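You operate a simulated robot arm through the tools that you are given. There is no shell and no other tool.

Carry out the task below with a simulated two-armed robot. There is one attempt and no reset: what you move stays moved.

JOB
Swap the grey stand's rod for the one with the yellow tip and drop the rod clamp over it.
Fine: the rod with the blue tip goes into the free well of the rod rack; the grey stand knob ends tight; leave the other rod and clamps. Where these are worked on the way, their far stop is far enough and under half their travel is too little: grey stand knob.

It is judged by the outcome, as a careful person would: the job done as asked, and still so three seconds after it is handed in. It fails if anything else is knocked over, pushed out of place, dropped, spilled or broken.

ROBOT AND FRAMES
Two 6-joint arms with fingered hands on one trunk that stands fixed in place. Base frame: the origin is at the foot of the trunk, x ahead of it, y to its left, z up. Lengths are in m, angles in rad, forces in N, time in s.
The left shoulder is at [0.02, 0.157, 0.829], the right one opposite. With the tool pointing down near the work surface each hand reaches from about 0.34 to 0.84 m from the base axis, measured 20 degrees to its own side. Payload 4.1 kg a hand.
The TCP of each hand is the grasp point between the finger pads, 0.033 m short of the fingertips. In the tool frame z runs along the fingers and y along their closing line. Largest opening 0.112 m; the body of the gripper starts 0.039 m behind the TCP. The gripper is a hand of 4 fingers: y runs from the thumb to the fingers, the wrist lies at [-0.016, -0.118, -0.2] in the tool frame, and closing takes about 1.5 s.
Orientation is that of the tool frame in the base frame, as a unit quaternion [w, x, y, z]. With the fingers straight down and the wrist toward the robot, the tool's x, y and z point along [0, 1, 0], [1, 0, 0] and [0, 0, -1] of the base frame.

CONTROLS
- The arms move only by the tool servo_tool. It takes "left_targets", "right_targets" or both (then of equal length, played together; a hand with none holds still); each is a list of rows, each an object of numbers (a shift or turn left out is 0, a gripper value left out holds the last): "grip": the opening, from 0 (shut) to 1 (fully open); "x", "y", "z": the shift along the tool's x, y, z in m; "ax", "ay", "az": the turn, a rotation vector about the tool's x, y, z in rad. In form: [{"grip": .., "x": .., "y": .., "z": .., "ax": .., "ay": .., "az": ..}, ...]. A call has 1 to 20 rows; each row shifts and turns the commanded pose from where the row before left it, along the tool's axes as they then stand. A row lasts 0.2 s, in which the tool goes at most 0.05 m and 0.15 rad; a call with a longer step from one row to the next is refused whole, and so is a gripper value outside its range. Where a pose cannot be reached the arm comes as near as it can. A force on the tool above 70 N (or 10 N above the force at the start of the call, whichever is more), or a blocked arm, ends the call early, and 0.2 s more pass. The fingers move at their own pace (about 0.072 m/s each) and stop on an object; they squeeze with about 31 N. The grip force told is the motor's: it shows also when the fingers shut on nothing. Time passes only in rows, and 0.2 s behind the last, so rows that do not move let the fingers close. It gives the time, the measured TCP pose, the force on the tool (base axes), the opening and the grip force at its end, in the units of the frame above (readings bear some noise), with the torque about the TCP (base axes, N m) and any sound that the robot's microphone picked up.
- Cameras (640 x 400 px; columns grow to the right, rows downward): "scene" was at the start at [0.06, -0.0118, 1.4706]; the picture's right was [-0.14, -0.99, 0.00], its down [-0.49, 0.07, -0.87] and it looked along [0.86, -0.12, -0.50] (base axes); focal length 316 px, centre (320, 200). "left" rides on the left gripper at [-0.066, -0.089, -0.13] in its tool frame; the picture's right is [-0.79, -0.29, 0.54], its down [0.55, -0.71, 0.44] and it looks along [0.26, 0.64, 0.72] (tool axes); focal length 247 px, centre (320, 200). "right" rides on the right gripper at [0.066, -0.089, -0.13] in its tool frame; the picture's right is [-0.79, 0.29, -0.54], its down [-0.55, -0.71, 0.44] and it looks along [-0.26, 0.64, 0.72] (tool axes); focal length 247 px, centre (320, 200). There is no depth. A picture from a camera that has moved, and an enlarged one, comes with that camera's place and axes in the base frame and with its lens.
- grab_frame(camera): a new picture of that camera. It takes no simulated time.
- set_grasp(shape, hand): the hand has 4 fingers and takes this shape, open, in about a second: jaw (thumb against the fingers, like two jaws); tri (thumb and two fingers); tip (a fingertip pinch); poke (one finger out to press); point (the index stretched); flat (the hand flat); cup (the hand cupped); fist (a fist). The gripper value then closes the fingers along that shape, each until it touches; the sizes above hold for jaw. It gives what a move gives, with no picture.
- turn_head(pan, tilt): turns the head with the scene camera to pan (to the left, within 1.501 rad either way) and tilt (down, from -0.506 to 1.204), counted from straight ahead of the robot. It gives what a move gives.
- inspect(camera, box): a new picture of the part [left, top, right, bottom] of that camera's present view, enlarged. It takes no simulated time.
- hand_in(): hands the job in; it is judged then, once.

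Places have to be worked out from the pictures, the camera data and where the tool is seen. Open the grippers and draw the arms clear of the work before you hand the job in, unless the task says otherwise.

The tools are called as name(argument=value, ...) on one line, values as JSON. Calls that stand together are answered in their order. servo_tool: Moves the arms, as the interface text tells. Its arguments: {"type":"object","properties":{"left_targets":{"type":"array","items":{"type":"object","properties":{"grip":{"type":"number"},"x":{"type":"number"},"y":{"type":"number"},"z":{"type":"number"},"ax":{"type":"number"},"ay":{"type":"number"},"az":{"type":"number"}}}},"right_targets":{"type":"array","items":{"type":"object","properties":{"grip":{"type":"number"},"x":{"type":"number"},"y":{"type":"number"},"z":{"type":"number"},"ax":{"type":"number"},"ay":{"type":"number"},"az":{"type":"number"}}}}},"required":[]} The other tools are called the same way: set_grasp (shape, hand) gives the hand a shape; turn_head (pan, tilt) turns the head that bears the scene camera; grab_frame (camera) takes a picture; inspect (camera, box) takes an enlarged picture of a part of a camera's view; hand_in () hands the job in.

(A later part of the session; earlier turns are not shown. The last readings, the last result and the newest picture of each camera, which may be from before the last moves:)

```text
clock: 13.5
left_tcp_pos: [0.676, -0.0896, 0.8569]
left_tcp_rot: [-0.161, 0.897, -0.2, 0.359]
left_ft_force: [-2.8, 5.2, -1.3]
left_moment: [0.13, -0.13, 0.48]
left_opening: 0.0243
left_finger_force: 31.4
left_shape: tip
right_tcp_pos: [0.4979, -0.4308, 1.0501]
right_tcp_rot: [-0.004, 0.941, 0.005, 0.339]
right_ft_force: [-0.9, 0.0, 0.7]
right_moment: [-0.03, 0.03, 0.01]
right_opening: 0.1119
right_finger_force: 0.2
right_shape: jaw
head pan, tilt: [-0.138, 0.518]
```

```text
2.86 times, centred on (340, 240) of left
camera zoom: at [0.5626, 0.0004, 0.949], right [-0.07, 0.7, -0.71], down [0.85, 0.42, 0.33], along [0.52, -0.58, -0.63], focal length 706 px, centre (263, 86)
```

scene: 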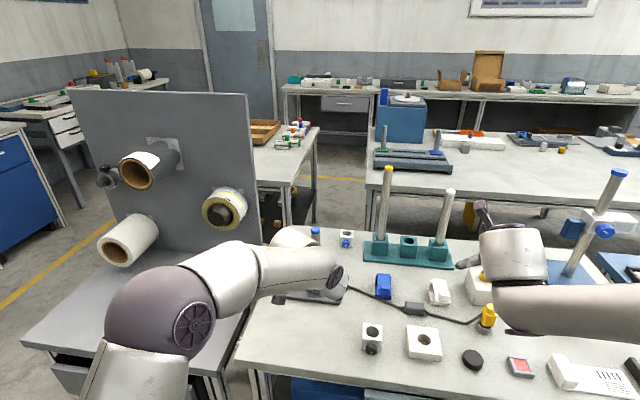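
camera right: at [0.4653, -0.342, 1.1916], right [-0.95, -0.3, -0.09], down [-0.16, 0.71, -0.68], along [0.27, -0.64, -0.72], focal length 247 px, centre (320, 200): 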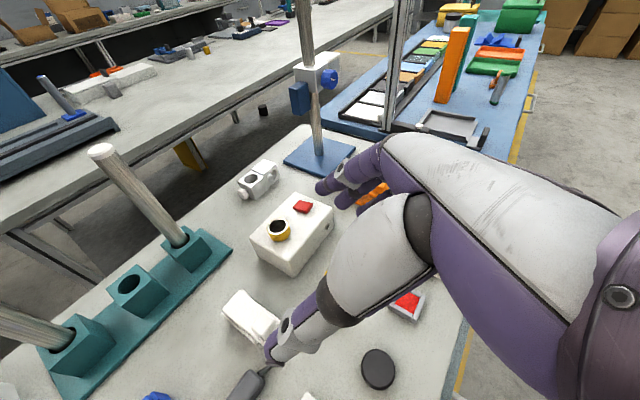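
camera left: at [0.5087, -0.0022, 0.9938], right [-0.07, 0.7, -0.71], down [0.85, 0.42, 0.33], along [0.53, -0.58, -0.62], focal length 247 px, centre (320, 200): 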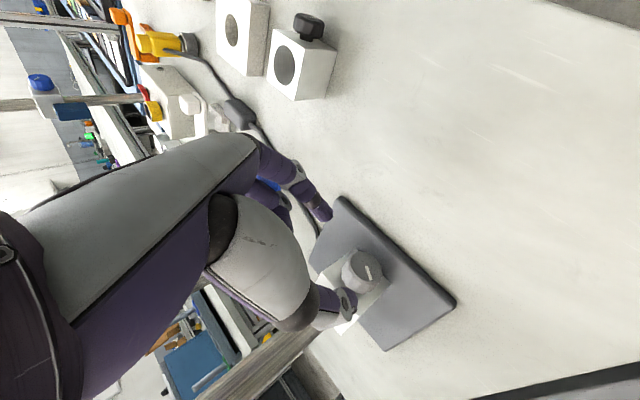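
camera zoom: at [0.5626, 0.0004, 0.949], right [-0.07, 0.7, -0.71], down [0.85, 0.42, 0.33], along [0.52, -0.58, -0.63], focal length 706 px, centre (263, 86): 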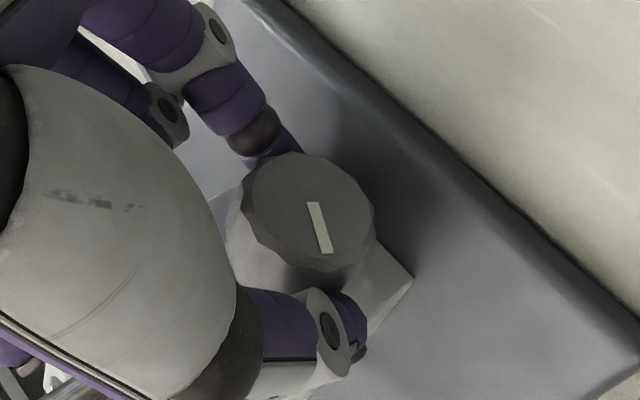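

The pinch holds the knob with 31 N and the stand has not shifted. I turn it counter-clockwise in two small steps first, pivoting about the knob axis, and look at the mark.

servo_tool(left_targets=[{"grip": 0.0, "ax": -0.1107, "az": -0.0934, "y": -0.0037, "x": -0.0002, "z": 0.0002}, {"ax": -0.1107, "az": -0.0934, "y": -0.0037, "x": -0.0002, "z": 0.0002}, {}])

inspect(camera="left", box=[270, 170, 410, 310])

```text
clock: 14.3
left_tcp_pos: [0.6777, -0.0828, 0.859]
left_tcp_rot: [-0.025, 0.924, -0.155, 0.349]
left_ft_force: [-7.5, 0.9, -0.1]
left_moment: [0.3, -0.19, 0.69]
left_opening: 0.0236
left_finger_force: 30.7
left_shape: tip
right_tcp_pos: [0.4967, -0.4293, 1.0492]
right_tcp_rot: [-0.003, 0.941, 0.005, 0.339]
right_ft_force: [-0.2, 0.5, 0.2]
right_moment: [-0.02, -0.01, -0.02]
right_opening: 0.112
right_finger_force: 0.0
right_shape: jaw
head pan, tilt: [-0.138, 0.518]
```

```text
2.86 times, centred on (340, 240) of left
camera zoom: at [0.57, 0.0297, 0.9319], right [-0.13, 0.48, -0.87], down [0.87, 0.48, 0.13], along [0.48, -0.73, -0.48], focal length 706 px, centre (263, 86)
```

zoom: 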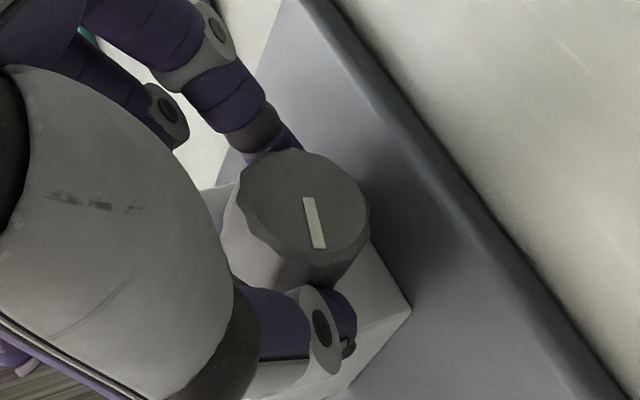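

The mark stays fixed relative to the hand while the block turns in the picture, so the knob is turning. I continue counter-clockwise four more steps.

servo_tool(left_targets=[{"ax": -0.1107, "az": -0.0934, "y": -0.0037, "x": -0.0002, "z": 0.0002}, {"ax": -0.1107, "az": -0.0934, "y": -0.0037, "x": -0.0002, "z": 0.0002}, {"ax": -0.1107, "az": -0.0934, "y": -0.0037, "x": -0.0002, "z": 0.0002}, {"ax": -0.1107, "az": -0.0934, "y": -0.0037, "x": -0.0002, "z": 0.0002}, {}])

inspect(camera="left", box=[270, 170, 410, 310])

grab_frame(camera="scene")

```text
clock: 15.5
left_tcp_pos: [0.684, -0.0638, 0.8608]
left_tcp_rot: [0.242, 0.918, -0.053, 0.309]
left_ft_force: [-42.5, 37.4, 41.2]
left_moment: [1.44, 0.19, 1.49]
left_opening: 0.0275
left_finger_force: 30.6
left_shape: tip
right_tcp_pos: [0.4965, -0.4288, 1.0513]
right_tcp_rot: [-0.003, 0.941, 0.005, 0.34]
right_ft_force: [0.1, 0.0, -0.2]
right_moment: [-0.04, 0.0, 0.0]
right_opening: 0.1119
right_finger_force: 0.0
right_shape: jaw
head pan, tilt: [-0.138, 0.518]
```

```text
2.86 times, centred on (340, 240) of left
camera zoom: at [0.5812, 0.0719, 0.8781], right [-0.27, -0.05, -0.96], down [0.86, 0.44, -0.27], along [0.44, -0.9, -0.08], focal length 706 px, centre (263, 86)
```

zoom: 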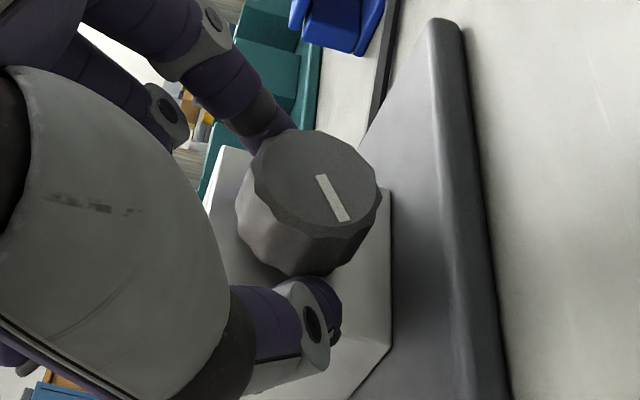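

```text
taken
```

scene: 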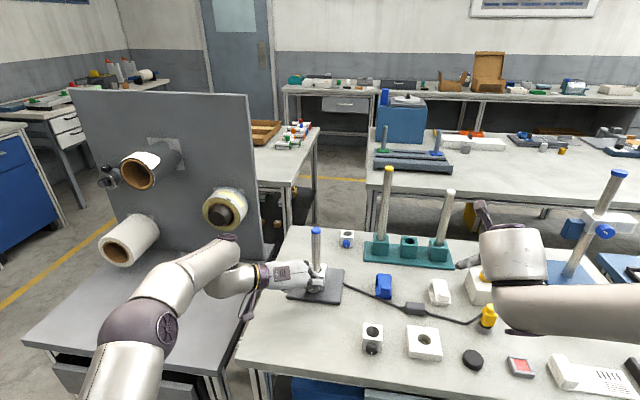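

Force has climbed to about 70 N and the mark slipped a little in the grip, probably the curled fingers touching the block or rod. I release, back off along the tool axis and check the mark.

servo_tool(left_targets=[{"grip": 0.3, "z": -0.003}, {"grip": 0.45, "z": -0.004}, {"grip": 0.5, "z": -0.008}, {"z": -0.015}, {"z": -0.015}, {"z": -0.015}, {}])

inspect(camera="left", box=[270, 150, 470, 350])

inspect(camera="scene", box=[264, 212, 364, 312])

```text
clock: 17.1
left_tcp_pos: [0.6496, -0.0391, 0.9005]
left_tcp_rot: [0.241, 0.92, -0.054, 0.305]
left_ft_force: [-1.0, 0.3, -0.3]
left_moment: [0.02, 0.04, -0.03]
left_opening: 0.0555
left_finger_force: 0.1
left_shape: tip
right_tcp_pos: [0.4971, -0.4308, 1.0512]
right_tcp_rot: [-0.004, 0.941, 0.004, 0.339]
right_ft_force: [0.2, -0.1, 0.5]
right_moment: [0.0, 0.02, 0.01]
right_opening: 0.1119
right_finger_force: 0.0
right_shape: jaw
head pan, tilt: [-0.138, 0.518]
```

```text
2.00 times, centred on (370, 250) of left
camera zoom: at [0.5496, 0.097, 0.9175], right [-0.28, -0.04, -0.96], down [0.85, 0.44, -0.27], along [0.44, -0.9, -0.09], focal length 494 px, centre (220, 100)
```

zoom: 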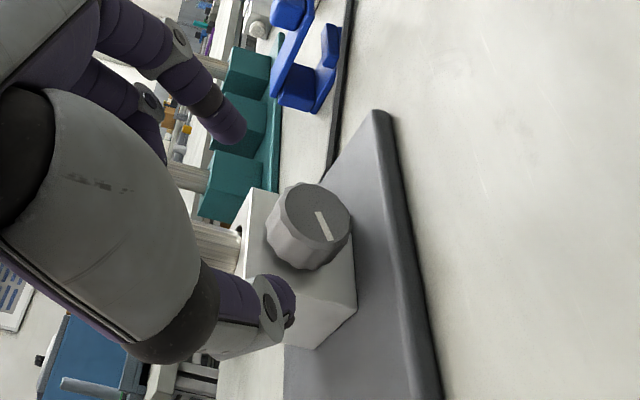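

```text
4.00 times, centred on (314, 262) of scene
camera zoom: at [0.06, -0.0118, 1.4706], right [-0.14, -0.99, 0.0], down [-0.49, 0.07, -0.87], along [0.86, -0.12, -0.5], focal length 1265 px, centre (344, -48)
```

zoom: 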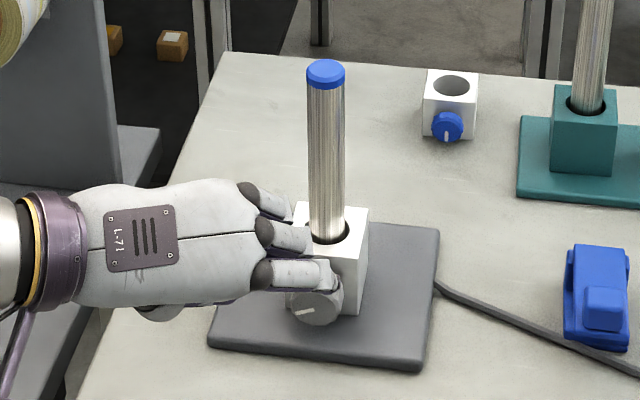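

The mark has moved to just below 9 o'clock, so the knob has turned counter-clockwise by roughly 50°. I'll zoom closer to read it better and check that the stand has not moved.

inspect(camera="left", box=[385, 230, 445, 290])

inspect(camera="scene", box=[295, 260, 331, 300])

```text
6.67 times, centred on (415, 260) of left
camera zoom: at [0.5496, 0.097, 0.9175], right [-0.28, -0.04, -0.96], down [0.85, 0.44, -0.27], along [0.44, -0.9, -0.09], focal length 1646 px, centre (-313, -200)
```

zoom: 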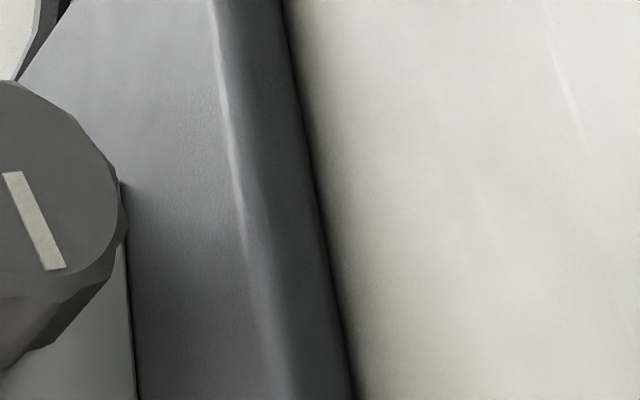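

```text
10.00 times, centred on (313, 280) of scene
camera zoom: at [0.06, -0.0118, 1.4706], right [-0.14, -0.99, 0.0], down [-0.49, 0.07, -0.87], along [0.86, -0.12, -0.5], focal length 3162 px, centre (390, -600)
```

zoom: 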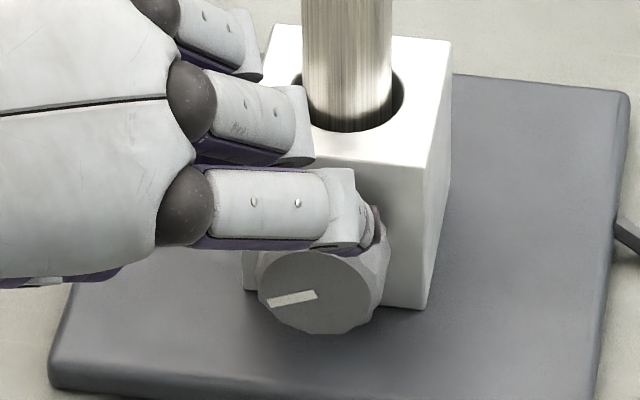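

The knob has turned about 53° counter-clockwise and the stand is in place. I roll the hand back to the starting angle while it is clear of the knob, then line up again 5 cm short of the grip pose.

servo_tool(left_targets=[{"grip": 0.47, "ax": 0.1107, "az": 0.0934}, {"ax": 0.1107, "az": 0.0934}, {"ax": 0.1107, "az": 0.0934}, {"ax": 0.1107, "az": 0.0934}, {"ax": 0.1107, "az": 0.0934}, {"ax": 0.1107, "az": 0.0934}, {"x": 0.008, "y": 0.028, "z": -0.004}, {"x": 0.008, "y": 0.028, "z": -0.004}, {}])

inspect(camera="left", box=[270, 170, 470, 370])

```text
clock: 19.1
left_tcp_pos: [0.6419, -0.0978, 0.8904]
left_tcp_rot: [-0.161, 0.897, -0.2, 0.359]
left_ft_force: [0.6, 0.0, 0.0]
left_moment: [-0.02, -0.02, 0.03]
left_opening: 0.053
left_finger_force: 0.0
left_shape: tip
right_tcp_pos: [0.4971, -0.4305, 1.0497]
right_tcp_rot: [-0.003, 0.941, 0.005, 0.339]
right_ft_force: [0.0, 0.3, 0.3]
right_moment: [0.02, 0.04, 0.02]
right_opening: 0.1117
right_finger_force: 0.1
right_shape: jaw
head pan, tilt: [-0.138, 0.518]
```

```text
2.00 times, centred on (370, 270) of left
camera zoom: at [0.5283, -0.0073, 0.9819], right [-0.07, 0.7, -0.71], down [0.85, 0.42, 0.33], along [0.52, -0.58, -0.63], focal length 494 px, centre (220, 60)
```

zoom: 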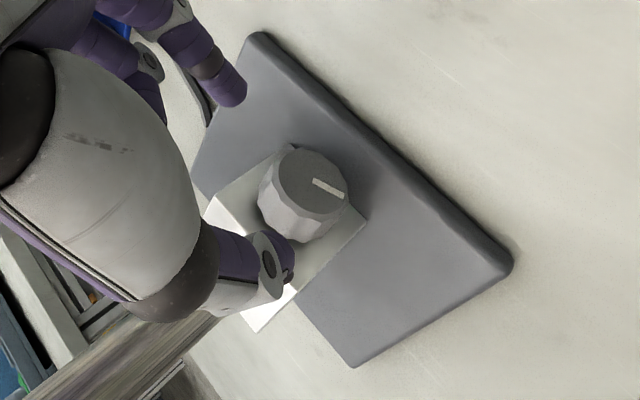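

The mark has clearly advanced and the hand is aligned. I move in 4.8 cm to the same grip pose and close the pinch.

servo_tool(left_targets=[{"z": 0.016}, {"z": 0.016}, {"z": 0.0155}, {"grip": 0.35}, {"grip": 0.25}, {"grip": 0.1}, {"grip": 0.0}, {"grip": 0.0}, {"grip": 0.0}])

inspect(camera="left", box=[270, 170, 410, 310])

```text
clock: 21.1
left_tcp_pos: [0.6745, -0.0918, 0.8565]
left_tcp_rot: [-0.161, 0.897, -0.2, 0.359]
left_ft_force: [1.2, 7.0, -2.0]
left_moment: [0.03, -0.14, 0.47]
left_opening: 0.0306
left_finger_force: 31.1
left_shape: tip
right_tcp_pos: [0.4981, -0.4301, 1.049]
right_tcp_rot: [-0.004, 0.941, 0.005, 0.339]
right_ft_force: [0.0, -0.2, 0.5]
right_moment: [-0.02, -0.01, 0.0]
right_opening: 0.112
right_finger_force: 0.0
right_shape: jaw
head pan, tilt: [-0.138, 0.518]
```

```text
2.86 times, centred on (340, 240) of left
camera zoom: at [0.5614, -0.0011, 0.9485], right [-0.07, 0.7, -0.71], down [0.85, 0.42, 0.33], along [0.52, -0.58, -0.63], focal length 706 px, centre (263, 86)
```

zoom: 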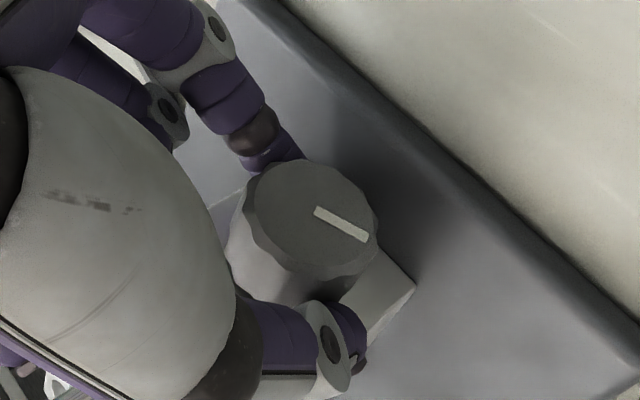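

The knob is gripped again with 31 N. I turn it counter-clockwise another four steps, stopping short of the angle where contact built up before.

servo_tool(left_targets=[{"ax": -0.1107, "az": -0.0934, "y": -0.0037, "x": -0.0002, "z": 0.0002}, {"ax": -0.1107, "az": -0.0934, "y": -0.0037, "x": -0.0002, "z": 0.0002}, {"ax": -0.1107, "az": -0.0934, "y": -0.0037, "x": -0.0002, "z": 0.0002}, {"ax": -0.1107, "az": -0.0934, "y": -0.0037, "x": -0.0002, "z": 0.0002}, {}])

inspect(camera="left", box=[270, 170, 410, 310])

```text
clock: 22.3
left_tcp_pos: [0.6778, -0.0764, 0.8601]
left_tcp_rot: [0.11, 0.931, -0.105, 0.331]
left_ft_force: [-28.1, 13.2, 20.2]
left_moment: [0.88, -0.19, 1.33]
left_opening: 0.0302
left_finger_force: 30.4
left_shape: tip
right_tcp_pos: [0.4971, -0.4291, 1.0503]
right_tcp_rot: [-0.003, 0.941, 0.005, 0.338]
right_ft_force: [-0.4, 0.1, 0.3]
right_moment: [0.03, 0.02, -0.02]
right_opening: 0.1118
right_finger_force: 0.0
right_shape: jaw
head pan, tilt: [-0.138, 0.518]
```

```text
2.86 times, centred on (340, 240) of left
camera zoom: at [0.5752, 0.0518, 0.9067], right [-0.2, 0.22, -0.95], down [0.87, 0.49, -0.07], along [0.45, -0.84, -0.29], focal length 706 px, centre (263, 86)
```

zoom: 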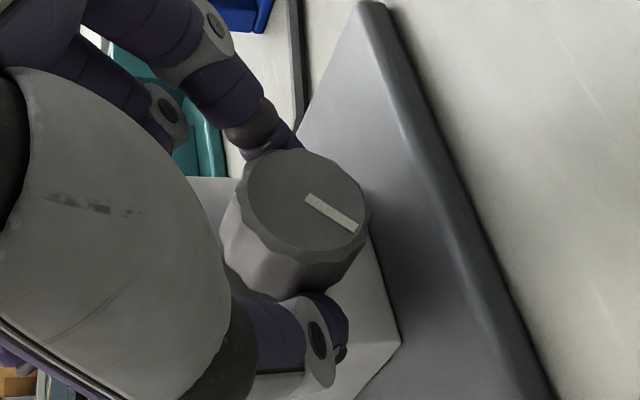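

The knob followed the hand about 33° more; the 37 N pushes back along the tool axis. I relieve that slightly and turn two steps further with a corrected pivot.

servo_tool(left_targets=[{"z": -0.002, "y": -0.002}, {"ax": -0.1107, "az": -0.0934, "y": -0.0045, "x": -0.0002, "z": -0.0006}, {"ax": -0.1107, "az": -0.0934, "y": -0.0045, "x": -0.0002, "z": -0.0006}, {}])

inspect(camera="left", box=[270, 170, 410, 310])

inspect(camera="scene", box=[264, 212, 364, 312])

```text
clock: 23.3
left_tcp_pos: [0.679, -0.0653, 0.8618]
left_tcp_rot: [0.242, 0.919, -0.053, 0.306]
left_ft_force: [-12.0, 8.7, 22.9]
left_moment: [0.53, -0.1, 1.23]
left_opening: 0.0307
left_finger_force: 30.8
left_shape: tip
right_tcp_pos: [0.4968, -0.4307, 1.0498]
right_tcp_rot: [-0.003, 0.941, 0.005, 0.339]
right_ft_force: [-0.3, -0.4, 0.6]
right_moment: [0.0, -0.01, -0.02]
right_opening: 0.112
right_finger_force: 0.0
right_shape: jaw
head pan, tilt: [-0.138, 0.518]
```

```text
2.86 times, centred on (340, 240) of left
camera zoom: at [0.5787, 0.0718, 0.8777], right [-0.28, -0.05, -0.96], down [0.85, 0.44, -0.27], along [0.44, -0.9, -0.08], focal length 706 px, centre (263, 86)
```

zoom: 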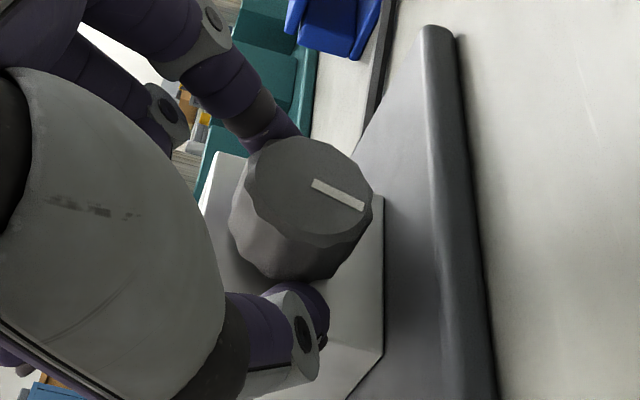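

```text
4.00 times, centred on (314, 262) of scene
camera zoom: at [0.0589, -0.0114, 1.4706], right [-0.14, -0.99, 0.0], down [-0.49, 0.07, -0.87], along [0.86, -0.12, -0.49], focal length 1265 px, centre (344, -48)
```

zoom: 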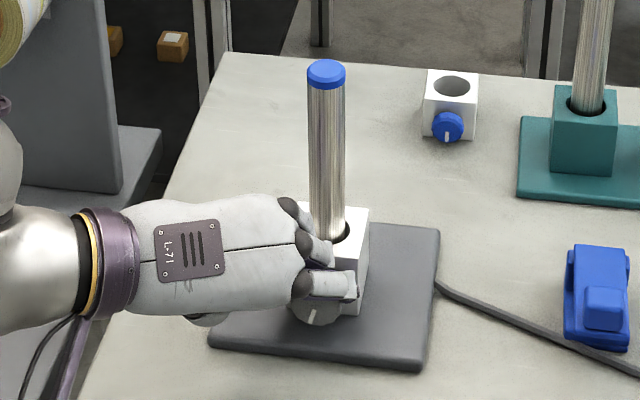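

The mark now points almost to 6 o'clock in the scene view. I release, back off and read it, then do one more stroke to find the stop.

servo_tool(left_targets=[{"grip": 0.3, "z": -0.003}, {"grip": 0.45, "z": -0.004}, {"grip": 0.47, "z": -0.008}, {"z": -0.015}, {"z": -0.015}, {"z": -0.01}, {"ax": 0.1107, "az": 0.0934}, {"ax": 0.1107, "az": 0.0934}, {"ax": 0.1107, "az": 0.0934}, {"ax": 0.1107, "az": 0.0934}, {"ax": 0.1107, "az": 0.0934}, {"ax": 0.1107, "az": 0.0934}, {}])

inspect(camera="left", box=[270, 170, 470, 370])

inspect(camera="scene", box=[264, 212, 364, 312])

```text
clock: 26.1
left_tcp_pos: [0.6496, -0.0404, 0.8977]
left_tcp_rot: [-0.161, 0.897, -0.2, 0.359]
left_ft_force: [-0.7, -0.7, -0.3]
left_moment: [-0.03, 0.02, 0.01]
left_opening: 0.0524
left_finger_force: 0.0
left_shape: tip
right_tcp_pos: [0.4975, -0.4302, 1.0494]
right_tcp_rot: [-0.005, 0.941, 0.005, 0.338]
right_ft_force: [0.8, 0.5, -0.7]
right_moment: [0.02, 0.05, -0.01]
right_opening: 0.1116
right_finger_force: 0.0
right_shape: jaw
head pan, tilt: [-0.138, 0.518]
```

```text
2.00 times, centred on (370, 270) of left
camera zoom: at [0.5359, 0.0498, 0.9898], right [-0.07, 0.7, -0.71], down [0.85, 0.42, 0.33], along [0.53, -0.58, -0.63], focal length 494 px, centre (220, 60)
```

zoom: 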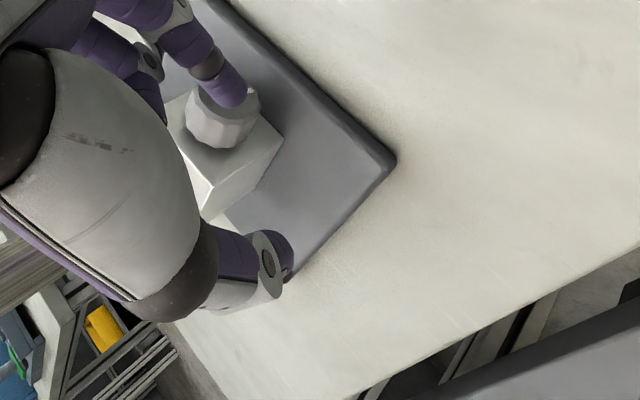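

```text
4.00 times, centred on (314, 262) of scene
camera zoom: at [0.06, -0.0118, 1.4706], right [-0.14, -0.99, 0.0], down [-0.49, 0.07, -0.87], along [0.86, -0.12, -0.5], focal length 1265 px, centre (344, -48)
```

zoom: 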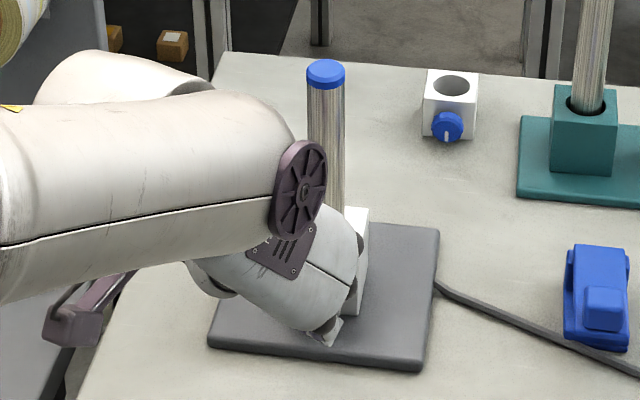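

I shift the hand right to line up again with the knob and check the mark from the hand camera.

servo_tool(left_targets=[{"x": 0.0085, "y": 0.027, "z": -0.005}, {"x": 0.0085, "y": 0.027, "z": -0.005}, {}])

inspect(camera="left", box=[270, 170, 470, 370])

```text
clock: 26.9
left_tcp_pos: [0.6402, -0.0953, 0.89]
left_tcp_rot: [-0.161, 0.897, -0.201, 0.36]
left_ft_force: [0.0, 0.4, 0.3]
left_moment: [0.0, 0.0, 0.02]
left_opening: 0.0521
left_finger_force: 0.0
left_shape: tip
right_tcp_pos: [0.4982, -0.4308, 1.0484]
right_tcp_rot: [-0.004, 0.941, 0.006, 0.339]
right_ft_force: [0.1, -0.3, -0.6]
right_moment: [-0.03, 0.01, 0.0]
right_opening: 0.1121
right_finger_force: 0.1
right_shape: jaw
head pan, tilt: [-0.138, 0.518]
```

```text
2.00 times, centred on (370, 270) of left
camera zoom: at [0.5272, -0.0059, 0.9821], right [-0.07, 0.7, -0.71], down [0.85, 0.42, 0.33], along [0.52, -0.58, -0.63], focal length 494 px, centre (220, 60)
```

zoom: 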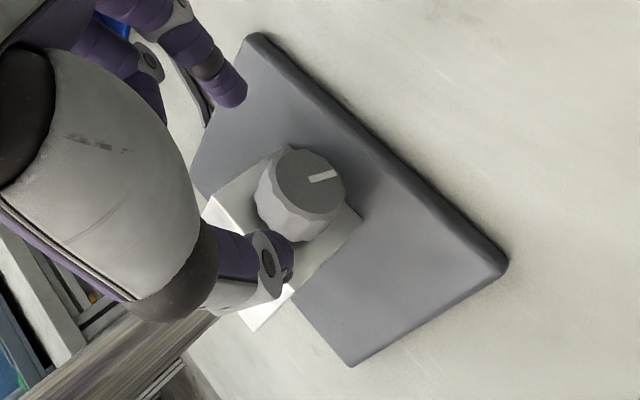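

Only about 13° remain to the 6 o'clock position. I grip once more and turn to feel for the stop.

servo_tool(left_targets=[{"z": 0.016}, {"z": 0.016}, {"z": 0.0145}, {"grip": 0.35}, {"grip": 0.25}, {"grip": 0.1}, {"grip": 0.0}, {"grip": 0.0}, {"grip": 0.0}])

inspect(camera="left", box=[270, 170, 410, 310])

servo_tool(left_targets=[{"ax": -0.1107, "az": -0.0934, "y": -0.0043, "x": -0.0002, "z": 0.0}, {"ax": -0.1107, "az": -0.0934, "y": -0.0043, "x": -0.0002, "z": 0.0}, {"ax": -0.1107, "az": -0.0934, "y": -0.0043, "x": -0.0002, "z": 0.0}, {}])

inspect(camera="left", box=[270, 170, 410, 310])

```text
clock: 28.9
left_tcp_pos: [0.6738, -0.0875, 0.8575]
left_tcp_rot: [-0.161, 0.897, -0.2, 0.359]
left_ft_force: [7.0, 4.4, -9.3]
left_moment: [-0.07, -0.1, 0.34]
left_opening: 0.0254
left_finger_force: 30.8
left_shape: tip
right_tcp_pos: [0.4978, -0.4297, 1.0482]
right_tcp_rot: [-0.004, 0.941, 0.006, 0.338]
right_ft_force: [0.2, 0.4, -0.9]
right_moment: [0.04, 0.01, 0.0]
right_opening: 0.112
right_finger_force: 0.1
right_shape: jaw
head pan, tilt: [-0.138, 0.518]
```

```text
2.86 times, centred on (340, 240) of left
camera zoom: at [0.5601, 0.002, 0.9495], right [-0.07, 0.7, -0.71], down [0.85, 0.42, 0.33], along [0.52, -0.58, -0.63], focal length 706 px, centre (263, 86)
```

zoom: 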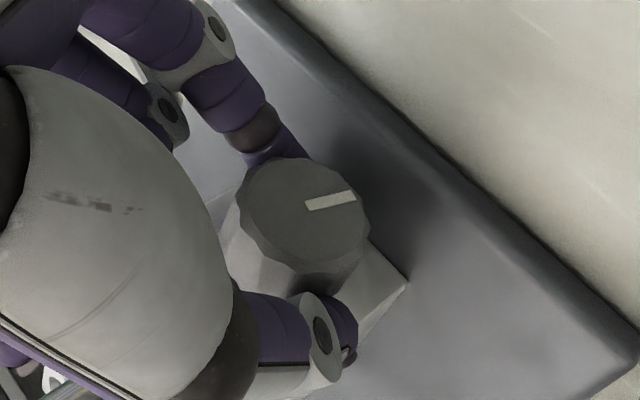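

```text
clock: 29.9
left_tcp_pos: [0.6754, -0.077, 0.8601]
left_tcp_rot: [0.042, 0.93, -0.132, 0.34]
left_ft_force: [-1.8, -2.7, -10.1]
left_moment: [0.23, -0.08, 0.57]
left_opening: 0.0233
left_finger_force: 31.1
left_shape: tip
right_tcp_pos: [0.4964, -0.4309, 1.0479]
right_tcp_rot: [-0.004, 0.941, 0.004, 0.338]
right_ft_force: [-0.3, 0.1, -0.2]
right_moment: [0.0, 0.0, -0.04]
right_opening: 0.1117
right_finger_force: 0.0
right_shape: jaw
head pan, tilt: [-0.138, 0.518]
```

```text
2.86 times, centred on (340, 240) of left
camera zoom: at [0.5711, 0.0442, 0.9215], right [-0.17, 0.36, -0.92], down [0.87, 0.49, 0.03], along [0.46, -0.79, -0.39], focal length 706 px, centre (263, 86)
```

zoom: 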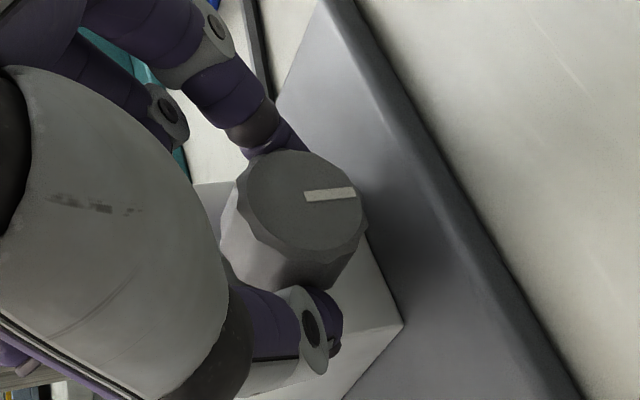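

The knob kept following the hand past the expected 6 o'clock, so the stop lies further on. I continue three more steps.

servo_tool(left_targets=[{"ax": -0.1107, "az": -0.0934, "y": -0.0043, "x": -0.0002, "z": -0.0004}, {"ax": -0.1107, "az": -0.0934, "y": -0.0043, "x": -0.0002, "z": -0.0004}, {"ax": -0.1107, "az": -0.0934, "y": -0.0043, "x": -0.0002, "z": -0.0004}, {}])

inspect(camera="left", box=[270, 170, 410, 310])

inspect(camera="scene", box=[264, 212, 364, 312])

```text
clock: 30.9
left_tcp_pos: [0.6769, -0.0633, 0.8606]
left_tcp_rot: [0.242, 0.92, -0.055, 0.305]
left_ft_force: [-24.5, 3.2, -4.4]
left_moment: [1.25, 0.06, 0.83]
left_opening: 0.022
left_finger_force: 30.6
left_shape: tip
right_tcp_pos: [0.4975, -0.4299, 1.0492]
right_tcp_rot: [-0.004, 0.941, 0.005, 0.339]
right_ft_force: [0.3, -0.2, 0.0]
right_moment: [-0.01, 0.0, 0.05]
right_opening: 0.1117
right_finger_force: 0.1
right_shape: jaw
head pan, tilt: [-0.138, 0.518]
```

```text
2.86 times, centred on (340, 240) of left
camera zoom: at [0.5774, 0.0732, 0.878], right [-0.28, -0.04, -0.96], down [0.86, 0.44, -0.27], along [0.43, -0.9, -0.09], focal length 706 px, centre (263, 86)
```

zoom: 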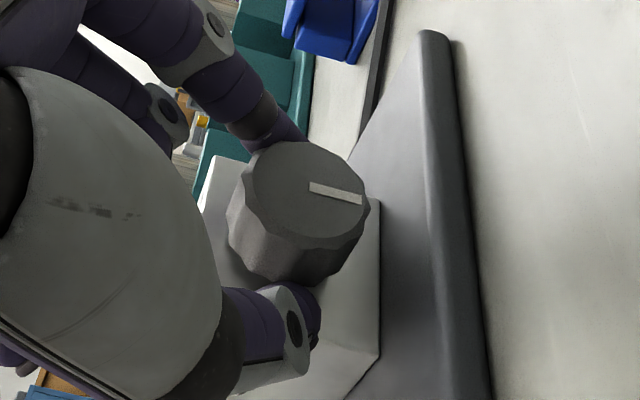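

```text
4.00 times, centred on (314, 262) of scene
camera zoom: at [0.0593, -0.0117, 1.4706], right [-0.14, -0.99, 0.0], down [-0.49, 0.07, -0.87], along [0.86, -0.12, -0.5], focal length 1265 px, centre (344, -48)
```

zoom: 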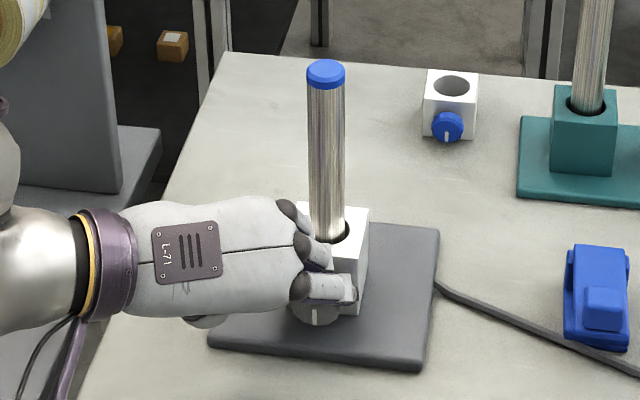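

The mark now points straight to 6 o'clock and slipped in the grip under rising torque: that is the loose stop. I release the knob, back the left hand away and park it up and to the left.

servo_tool(left_targets=[{"grip": 0.3, "z": -0.002}, {"grip": 0.5, "z": -0.004}, {"grip": 0.6, "z": -0.01}, {"z": -0.02}, {"z": -0.03}, {"z": -0.04}, {"z": -0.04}, {"z": -0.04, "ax": 0.08, "az": 0.067}, {"y": -0.03, "z": -0.03, "ax": 0.08, "az": 0.067}, {"y": -0.04, "z": -0.02, "ax": 0.08, "az": 0.067}, {"y": -0.04, "z": -0.02}, {"y": -0.04, "z": -0.02}, {}])

grab_frame(camera="scene")

inspect(camera="scene", box=[270, 222, 350, 302])

```text
clock: 33.7
left_tcp_pos: [0.5654, 0.1956, 1.0319]
left_tcp_rot: [0.097, 0.932, -0.108, 0.333]
left_ft_force: [0.1, 0.0, 0.2]
left_moment: [0.03, 0.02, 0.01]
left_opening: 0.067
left_finger_force: 0.1
left_shape: tip
right_tcp_pos: [0.4977, -0.43, 1.0502]
right_tcp_rot: [-0.003, 0.941, 0.005, 0.339]
right_ft_force: [0.6, 0.1, 0.4]
right_moment: [0.01, -0.06, 0.0]
right_opening: 0.1118
right_finger_force: 0.0
right_shape: jaw
head pan, tilt: [-0.138, 0.518]
```

```text
taken
```

scene: 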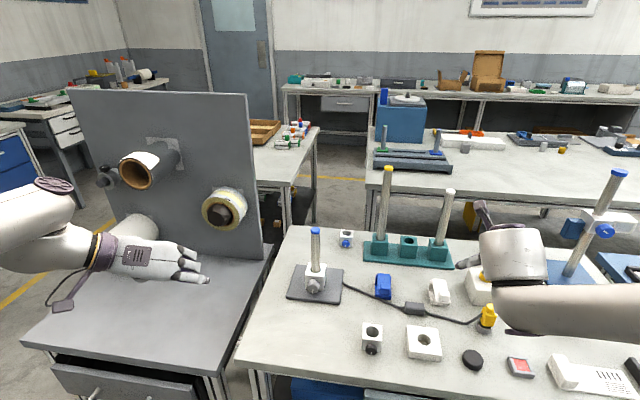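

```text
5.00 times, centred on (310, 262) of scene
camera zoom: at [0.06, -0.0119, 1.4706], right [-0.14, -0.99, 0.0], down [-0.49, 0.07, -0.87], along [0.86, -0.12, -0.5], focal length 1581 px, centre (370, -110)
```

zoom: 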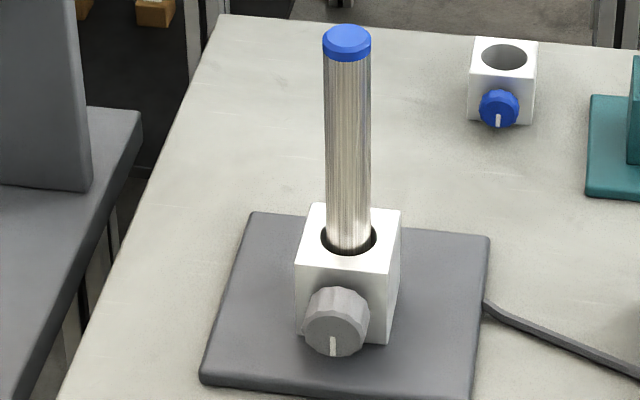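

The stand knob's mark is at 6 o'clock (loose), and nothing has shifted. Now I flip the right hand half a turn about its own axis so its wrist lies on the right side, which should give it better reach over the table.

servo_tool(right_targets=[{"az": -0.149}, {"az": -0.149}, {"az": -0.149}, {"az": -0.149}, {"az": -0.149}, {"az": -0.149}, {"az": -0.149}, {"az": -0.149}, {"az": -0.149}, {"az": -0.149}, {"az": -0.149}, {"az": -0.149}, {"az": -0.149}, {"az": -0.149}, {"az": -0.149}, {"az": -0.149}, {"az": -0.149}, {"az": -0.149}, {"az": -0.149}, {"az": -0.149}])

grab_frame(camera="scene")

```text
clock: 37.9
left_tcp_pos: [0.5658, 0.1944, 1.0308]
left_tcp_rot: [0.098, 0.932, -0.109, 0.331]
left_ft_force: [0.2, 0.0, -0.7]
left_moment: [0.02, -0.01, -0.01]
left_opening: 0.0668
left_finger_force: 0.0
left_shape: tip
right_tcp_pos: [0.5415, -0.1944, 1.2253]
right_tcp_rot: [0.272, 0.548, 0.771, 0.177]
right_ft_force: [0.3, 0.9, -0.8]
right_moment: [0.02, 0.02, 0.03]
right_opening: 0.1117
right_finger_force: 0.2
right_shape: jaw
right hand out of reach, approached as far as the arm can: row 1, 2, 3, 4, 5, 6, 7, 8, 9, 10, 11, 12, 13, 14, 15, 16, 17, 18, 19, 20
head pan, tilt: [-0.138, 0.518]
```

```text
taken
```

scene: 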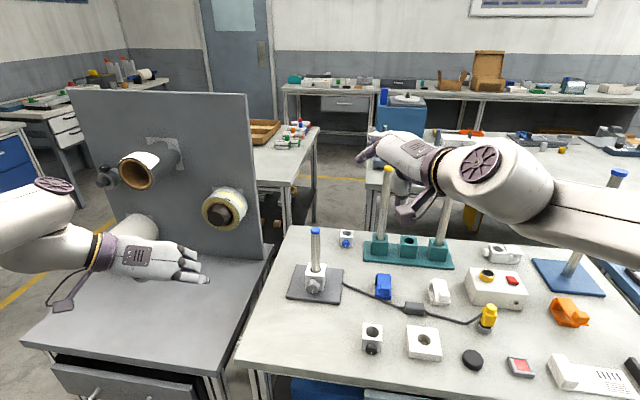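

The right arm got stuck part way in that turn, out at the side. I finish the turn while moving the commanded position inward toward the centre, where the mirrored pose worked for the left arm.

servo_tool(right_targets=[{"az": -0.08, "y": 0.04}, {"az": -0.08, "y": 0.04}, {"y": 0.04}, {"y": 0.04}, {"y": 0.04}, {"y": 0.04}, {}, {}])

grab_frame(camera="scene")

```text
clock: 39.7
left_tcp_pos: [0.5648, 0.1952, 1.0309]
left_tcp_rot: [0.098, 0.932, -0.109, 0.333]
left_ft_force: [-0.1, 0.3, 0.3]
left_moment: [0.0, -0.03, -0.02]
left_opening: 0.0669
left_finger_force: 0.1
left_shape: tip
right_tcp_pos: [0.694, -0.0961, 1.338]
right_tcp_rot: [0.286, 0.484, 0.812, 0.155]
right_ft_force: [0.0, -0.2, -0.1]
right_moment: [0.01, -0.01, 0.04]
right_opening: 0.1118
right_finger_force: 0.1
right_shape: jaw
right hand out of reach, approached as far as the arm can: row 6
head pan, tilt: [-0.138, 0.518]
```

```text
taken
```

scene: 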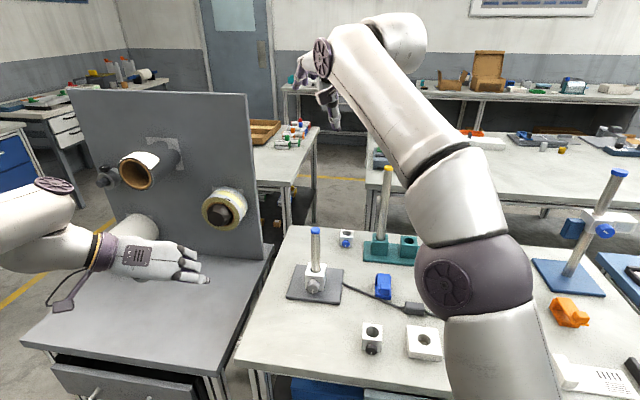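

The arm wandered up because each unreachable step drifted it; commands restart from the measured pose. I bring the right hand back down toward the centre with small translations first.

servo_tool(right_targets=[{"x": 0.007, "y": -0.04}, {"x": 0.007, "y": -0.04}, {"x": 0.007, "y": -0.04}, {"x": 0.007, "y": -0.04}, {"x": 0.007, "y": -0.04}, {"x": 0.007, "y": -0.04}, {"x": 0.007, "y": -0.04}, {"x": 0.007, "y": -0.04}, {}])

grab_frame(camera="scene")

```text
clock: 41.7
left_tcp_pos: [0.5649, 0.1937, 1.0308]
left_tcp_rot: [0.097, 0.932, -0.108, 0.332]
left_ft_force: [0.3, 0.0, 1.0]
left_moment: [-0.03, 0.0, 0.0]
left_opening: 0.0669
left_finger_force: 0.1
left_shape: tip
right_tcp_pos: [0.4742, -0.1505, 1.1892]
right_tcp_rot: [0.285, 0.487, 0.812, 0.15]
right_ft_force: [-0.9, -0.3, -0.5]
right_moment: [-0.01, 0.0, 0.0]
right_opening: 0.1121
right_finger_force: 0.1
right_shape: jaw
right hand out of reach, approached as far as the arm can: row 5, 6, 7, 8
head pan, tilt: [-0.138, 0.518]
```

```text
taken
```

scene: 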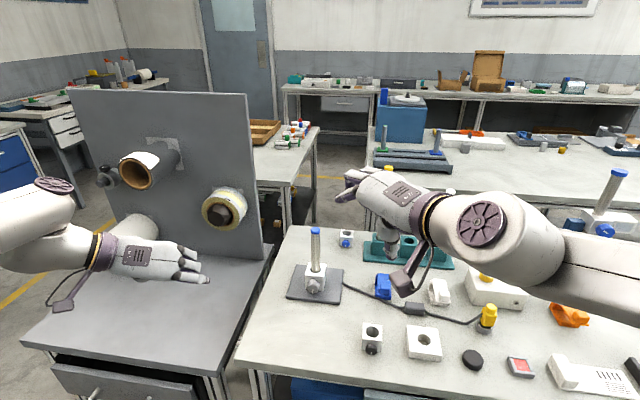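

The right arm now has an outward elbow similar to the mirrored left one. I try completing the turn to y-left in moderate steps from here.

servo_tool(right_targets=[{"az": -0.12, "z": 0.005}, {"az": -0.12, "z": 0.005}, {"az": -0.12, "z": 0.005}, {"az": -0.12, "z": 0.005}, {"az": -0.12, "z": 0.005}])

grab_frame(camera="scene")

```text
clock: 42.9
left_tcp_pos: [0.5654, 0.1938, 1.0316]
left_tcp_rot: [0.098, 0.932, -0.109, 0.332]
left_ft_force: [0.2, 0.0, 0.6]
left_moment: [0.03, -0.03, -0.02]
left_opening: 0.067
left_finger_force: 0.0
left_shape: tip
right_tcp_pos: [0.4661, -0.146, 1.185]
right_tcp_rot: [0.294, 0.445, 0.837, 0.12]
right_ft_force: [0.4, 0.4, -0.8]
right_moment: [0.01, 0.0, 0.02]
right_opening: 0.1119
right_finger_force: 0.1
right_shape: jaw
right hand out of reach, approached as far as the arm can: row 1, 2, 3, 4, 5
head pan, tilt: [-0.138, 0.518]
```

```text
taken
```

scene: 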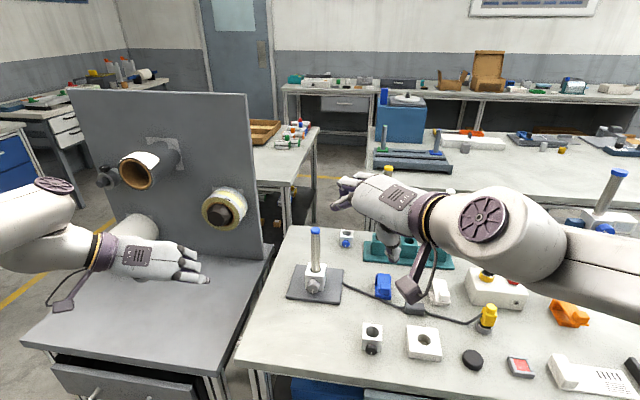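

This wrist seems to be near a joint limit for that roll, but a grasp pointing forward-right (about -40°) with a level closing line would suit the rack best. I try turning toward that orientation directly.

servo_tool(right_targets=[{"ax": 0.0363, "ay": -0.12, "az": -0.0775}, {"ax": 0.0363, "ay": -0.12, "az": -0.0775}, {"ax": 0.0363, "ay": -0.12, "az": -0.0775}, {"ax": 0.0363, "ay": -0.12, "az": -0.0775}, {"ax": 0.0363, "ay": -0.12, "az": -0.0775}, {"ax": 0.0363, "ay": -0.12, "az": -0.0775}])

grab_frame(camera="scene")

```text
clock: 44.3
left_tcp_pos: [0.5656, 0.1944, 1.031]
left_tcp_rot: [0.098, 0.932, -0.108, 0.332]
left_ft_force: [0.1, 0.2, 0.2]
left_moment: [0.01, 0.0, -0.01]
left_opening: 0.0671
left_finger_force: 0.2
left_shape: tip
right_tcp_pos: [0.4659, -0.146, 1.1856]
right_tcp_rot: [0.537, 0.288, 0.767, -0.202]
right_ft_force: [0.2, -1.4, 0.3]
right_moment: [0.0, 0.01, 0.0]
right_opening: 0.1119
right_finger_force: 0.1
right_shape: jaw
head pan, tilt: [-0.138, 0.518]
```

```text
taken
```

scene: 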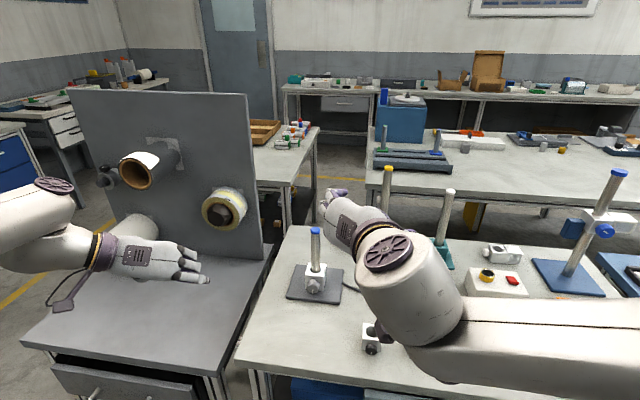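

That orientation is fully reachable: the closing line is level and the fingers point forward-right, 20° down. I pitch the fingers nearly level and bring the right hand toward the blue rod in stages.

servo_tool(right_targets=[{"ay": -0.13}, {"ay": -0.13}, {"x": 0.03, "y": 0.027, "z": 0.008}, {"x": 0.03, "y": 0.027, "z": 0.008}, {"x": 0.03, "y": 0.027, "z": 0.008}, {"x": 0.03, "y": 0.027, "z": 0.008}])

grab_frame(camera="scene")

grab_frame(camera="right")

```text
clock: 45.7
left_tcp_pos: [0.5653, 0.194, 1.0311]
left_tcp_rot: [0.098, 0.932, -0.11, 0.332]
left_ft_force: [-0.3, -0.4, 0.5]
left_moment: [0.02, -0.03, 0.05]
left_opening: 0.0669
left_finger_force: 0.1
left_shape: tip
right_tcp_pos: [0.5537, -0.0785, 1.0619]
right_tcp_rot: [0.632, 0.259, 0.691, -0.236]
right_ft_force: [-1.0, 0.2, 1.1]
right_moment: [0.02, 0.01, 0.0]
right_opening: 0.1119
right_finger_force: 0.1
right_shape: jaw
head pan, tilt: [-0.138, 0.518]
```

```text
taken
```

scene: 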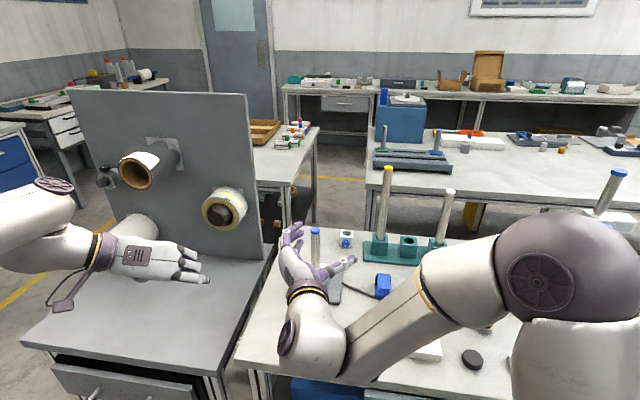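

```text
taken
camera right: at [0.3929, -0.0558, 1.0088], right [-0.16, 0.52, 0.84], down [-0.1, -0.85, 0.51], along [0.98, 0.0, 0.19], focal length 247 px, centre (320, 200)
```

right: 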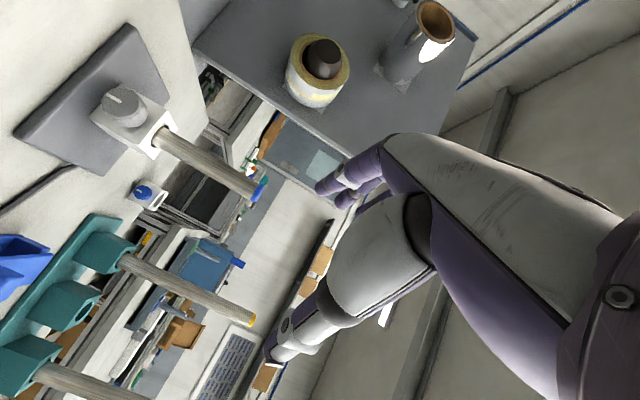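

The right hand's V of fingers and thumb now opens toward the rods. I continue down to a pre-grasp about 12 cm from the blue rod at mid height.

servo_tool(right_targets=[{"x": 0.031, "y": 0.0264, "z": 0.0087}, {"x": 0.031, "y": 0.0264, "z": 0.0087}, {"x": 0.031, "y": 0.0264, "z": 0.0087}, {"x": 0.031, "y": 0.0264, "z": 0.0087}, {}])

grab_frame(camera="scene")

grab_frame(camera="right")

```text
clock: 46.9
left_tcp_pos: [0.5664, 0.1947, 1.0308]
left_tcp_rot: [0.098, 0.932, -0.11, 0.332]
left_ft_force: [0.1, -0.5, 0.3]
left_moment: [0.01, 0.01, 0.0]
left_opening: 0.0668
left_finger_force: 0.0
left_shape: tip
right_tcp_pos: [0.6398, -0.0162, 0.9365]
right_tcp_rot: [0.632, 0.259, 0.691, -0.238]
right_ft_force: [0.2, 0.8, 0.1]
right_moment: [0.01, 0.02, 0.0]
right_opening: 0.1118
right_finger_force: 0.2
right_shape: jaw
head pan, tilt: [-0.138, 0.518]
```

```text
taken
```

scene: 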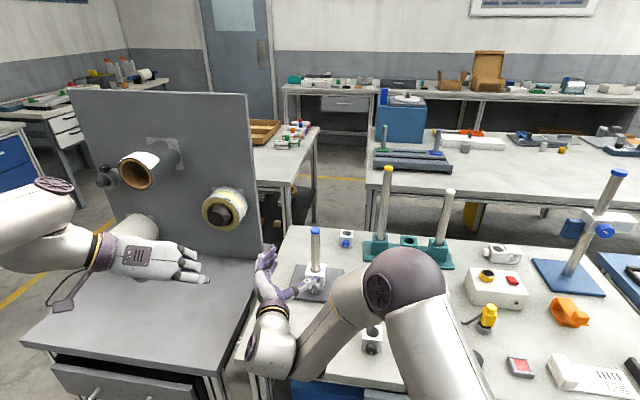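

```text
taken
camera right: at [0.4792, 0.007, 0.8821], right [-0.16, 0.52, 0.84], down [-0.1, -0.85, 0.51], along [0.98, 0.0, 0.19], focal length 247 px, centre (320, 200)
```

right: 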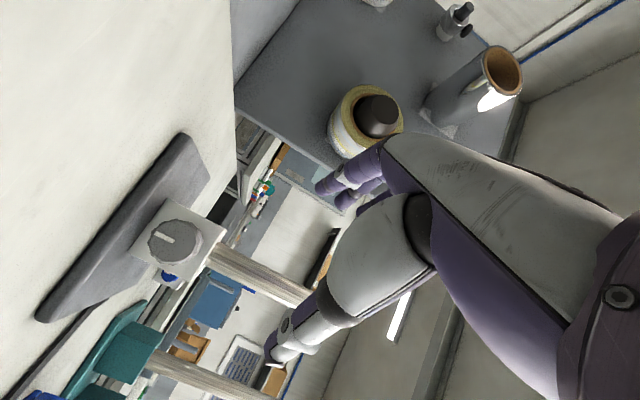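

The jaw faces the blue rod. I'll zoom to check how the thumb and fingers line up with it.

inspect(camera="scene", box=[240, 215, 360, 315])

inspect(camera="right", box=[130, 150, 390, 390])

```text
4.00 times, centred on (300, 265) of scene
camera zoom: at [0.0599, -0.0118, 1.4706], right [-0.14, -0.99, 0.0], down [-0.49, 0.07, -0.87], along [0.86, -0.12, -0.5], focal length 1265 px, centre (400, -60)
```

zoom: 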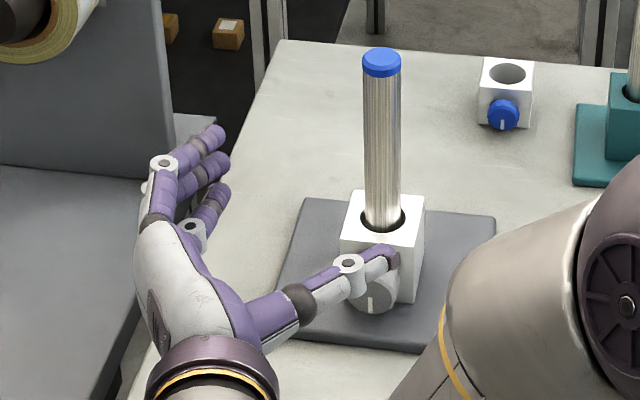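

```text
1.67 times, centred on (260, 270) of right
camera zoom: at [0.4792, 0.007, 0.8821], right [-0.16, 0.52, 0.84], down [-0.1, -0.85, 0.51], along [0.98, 0.0, 0.19], focal length 412 px, centre (420, 83)
```

zoom: 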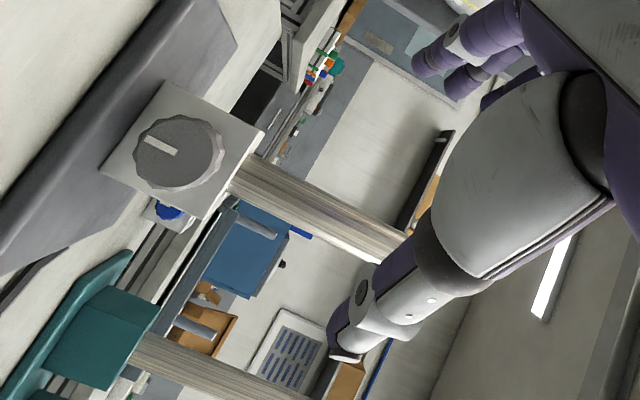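

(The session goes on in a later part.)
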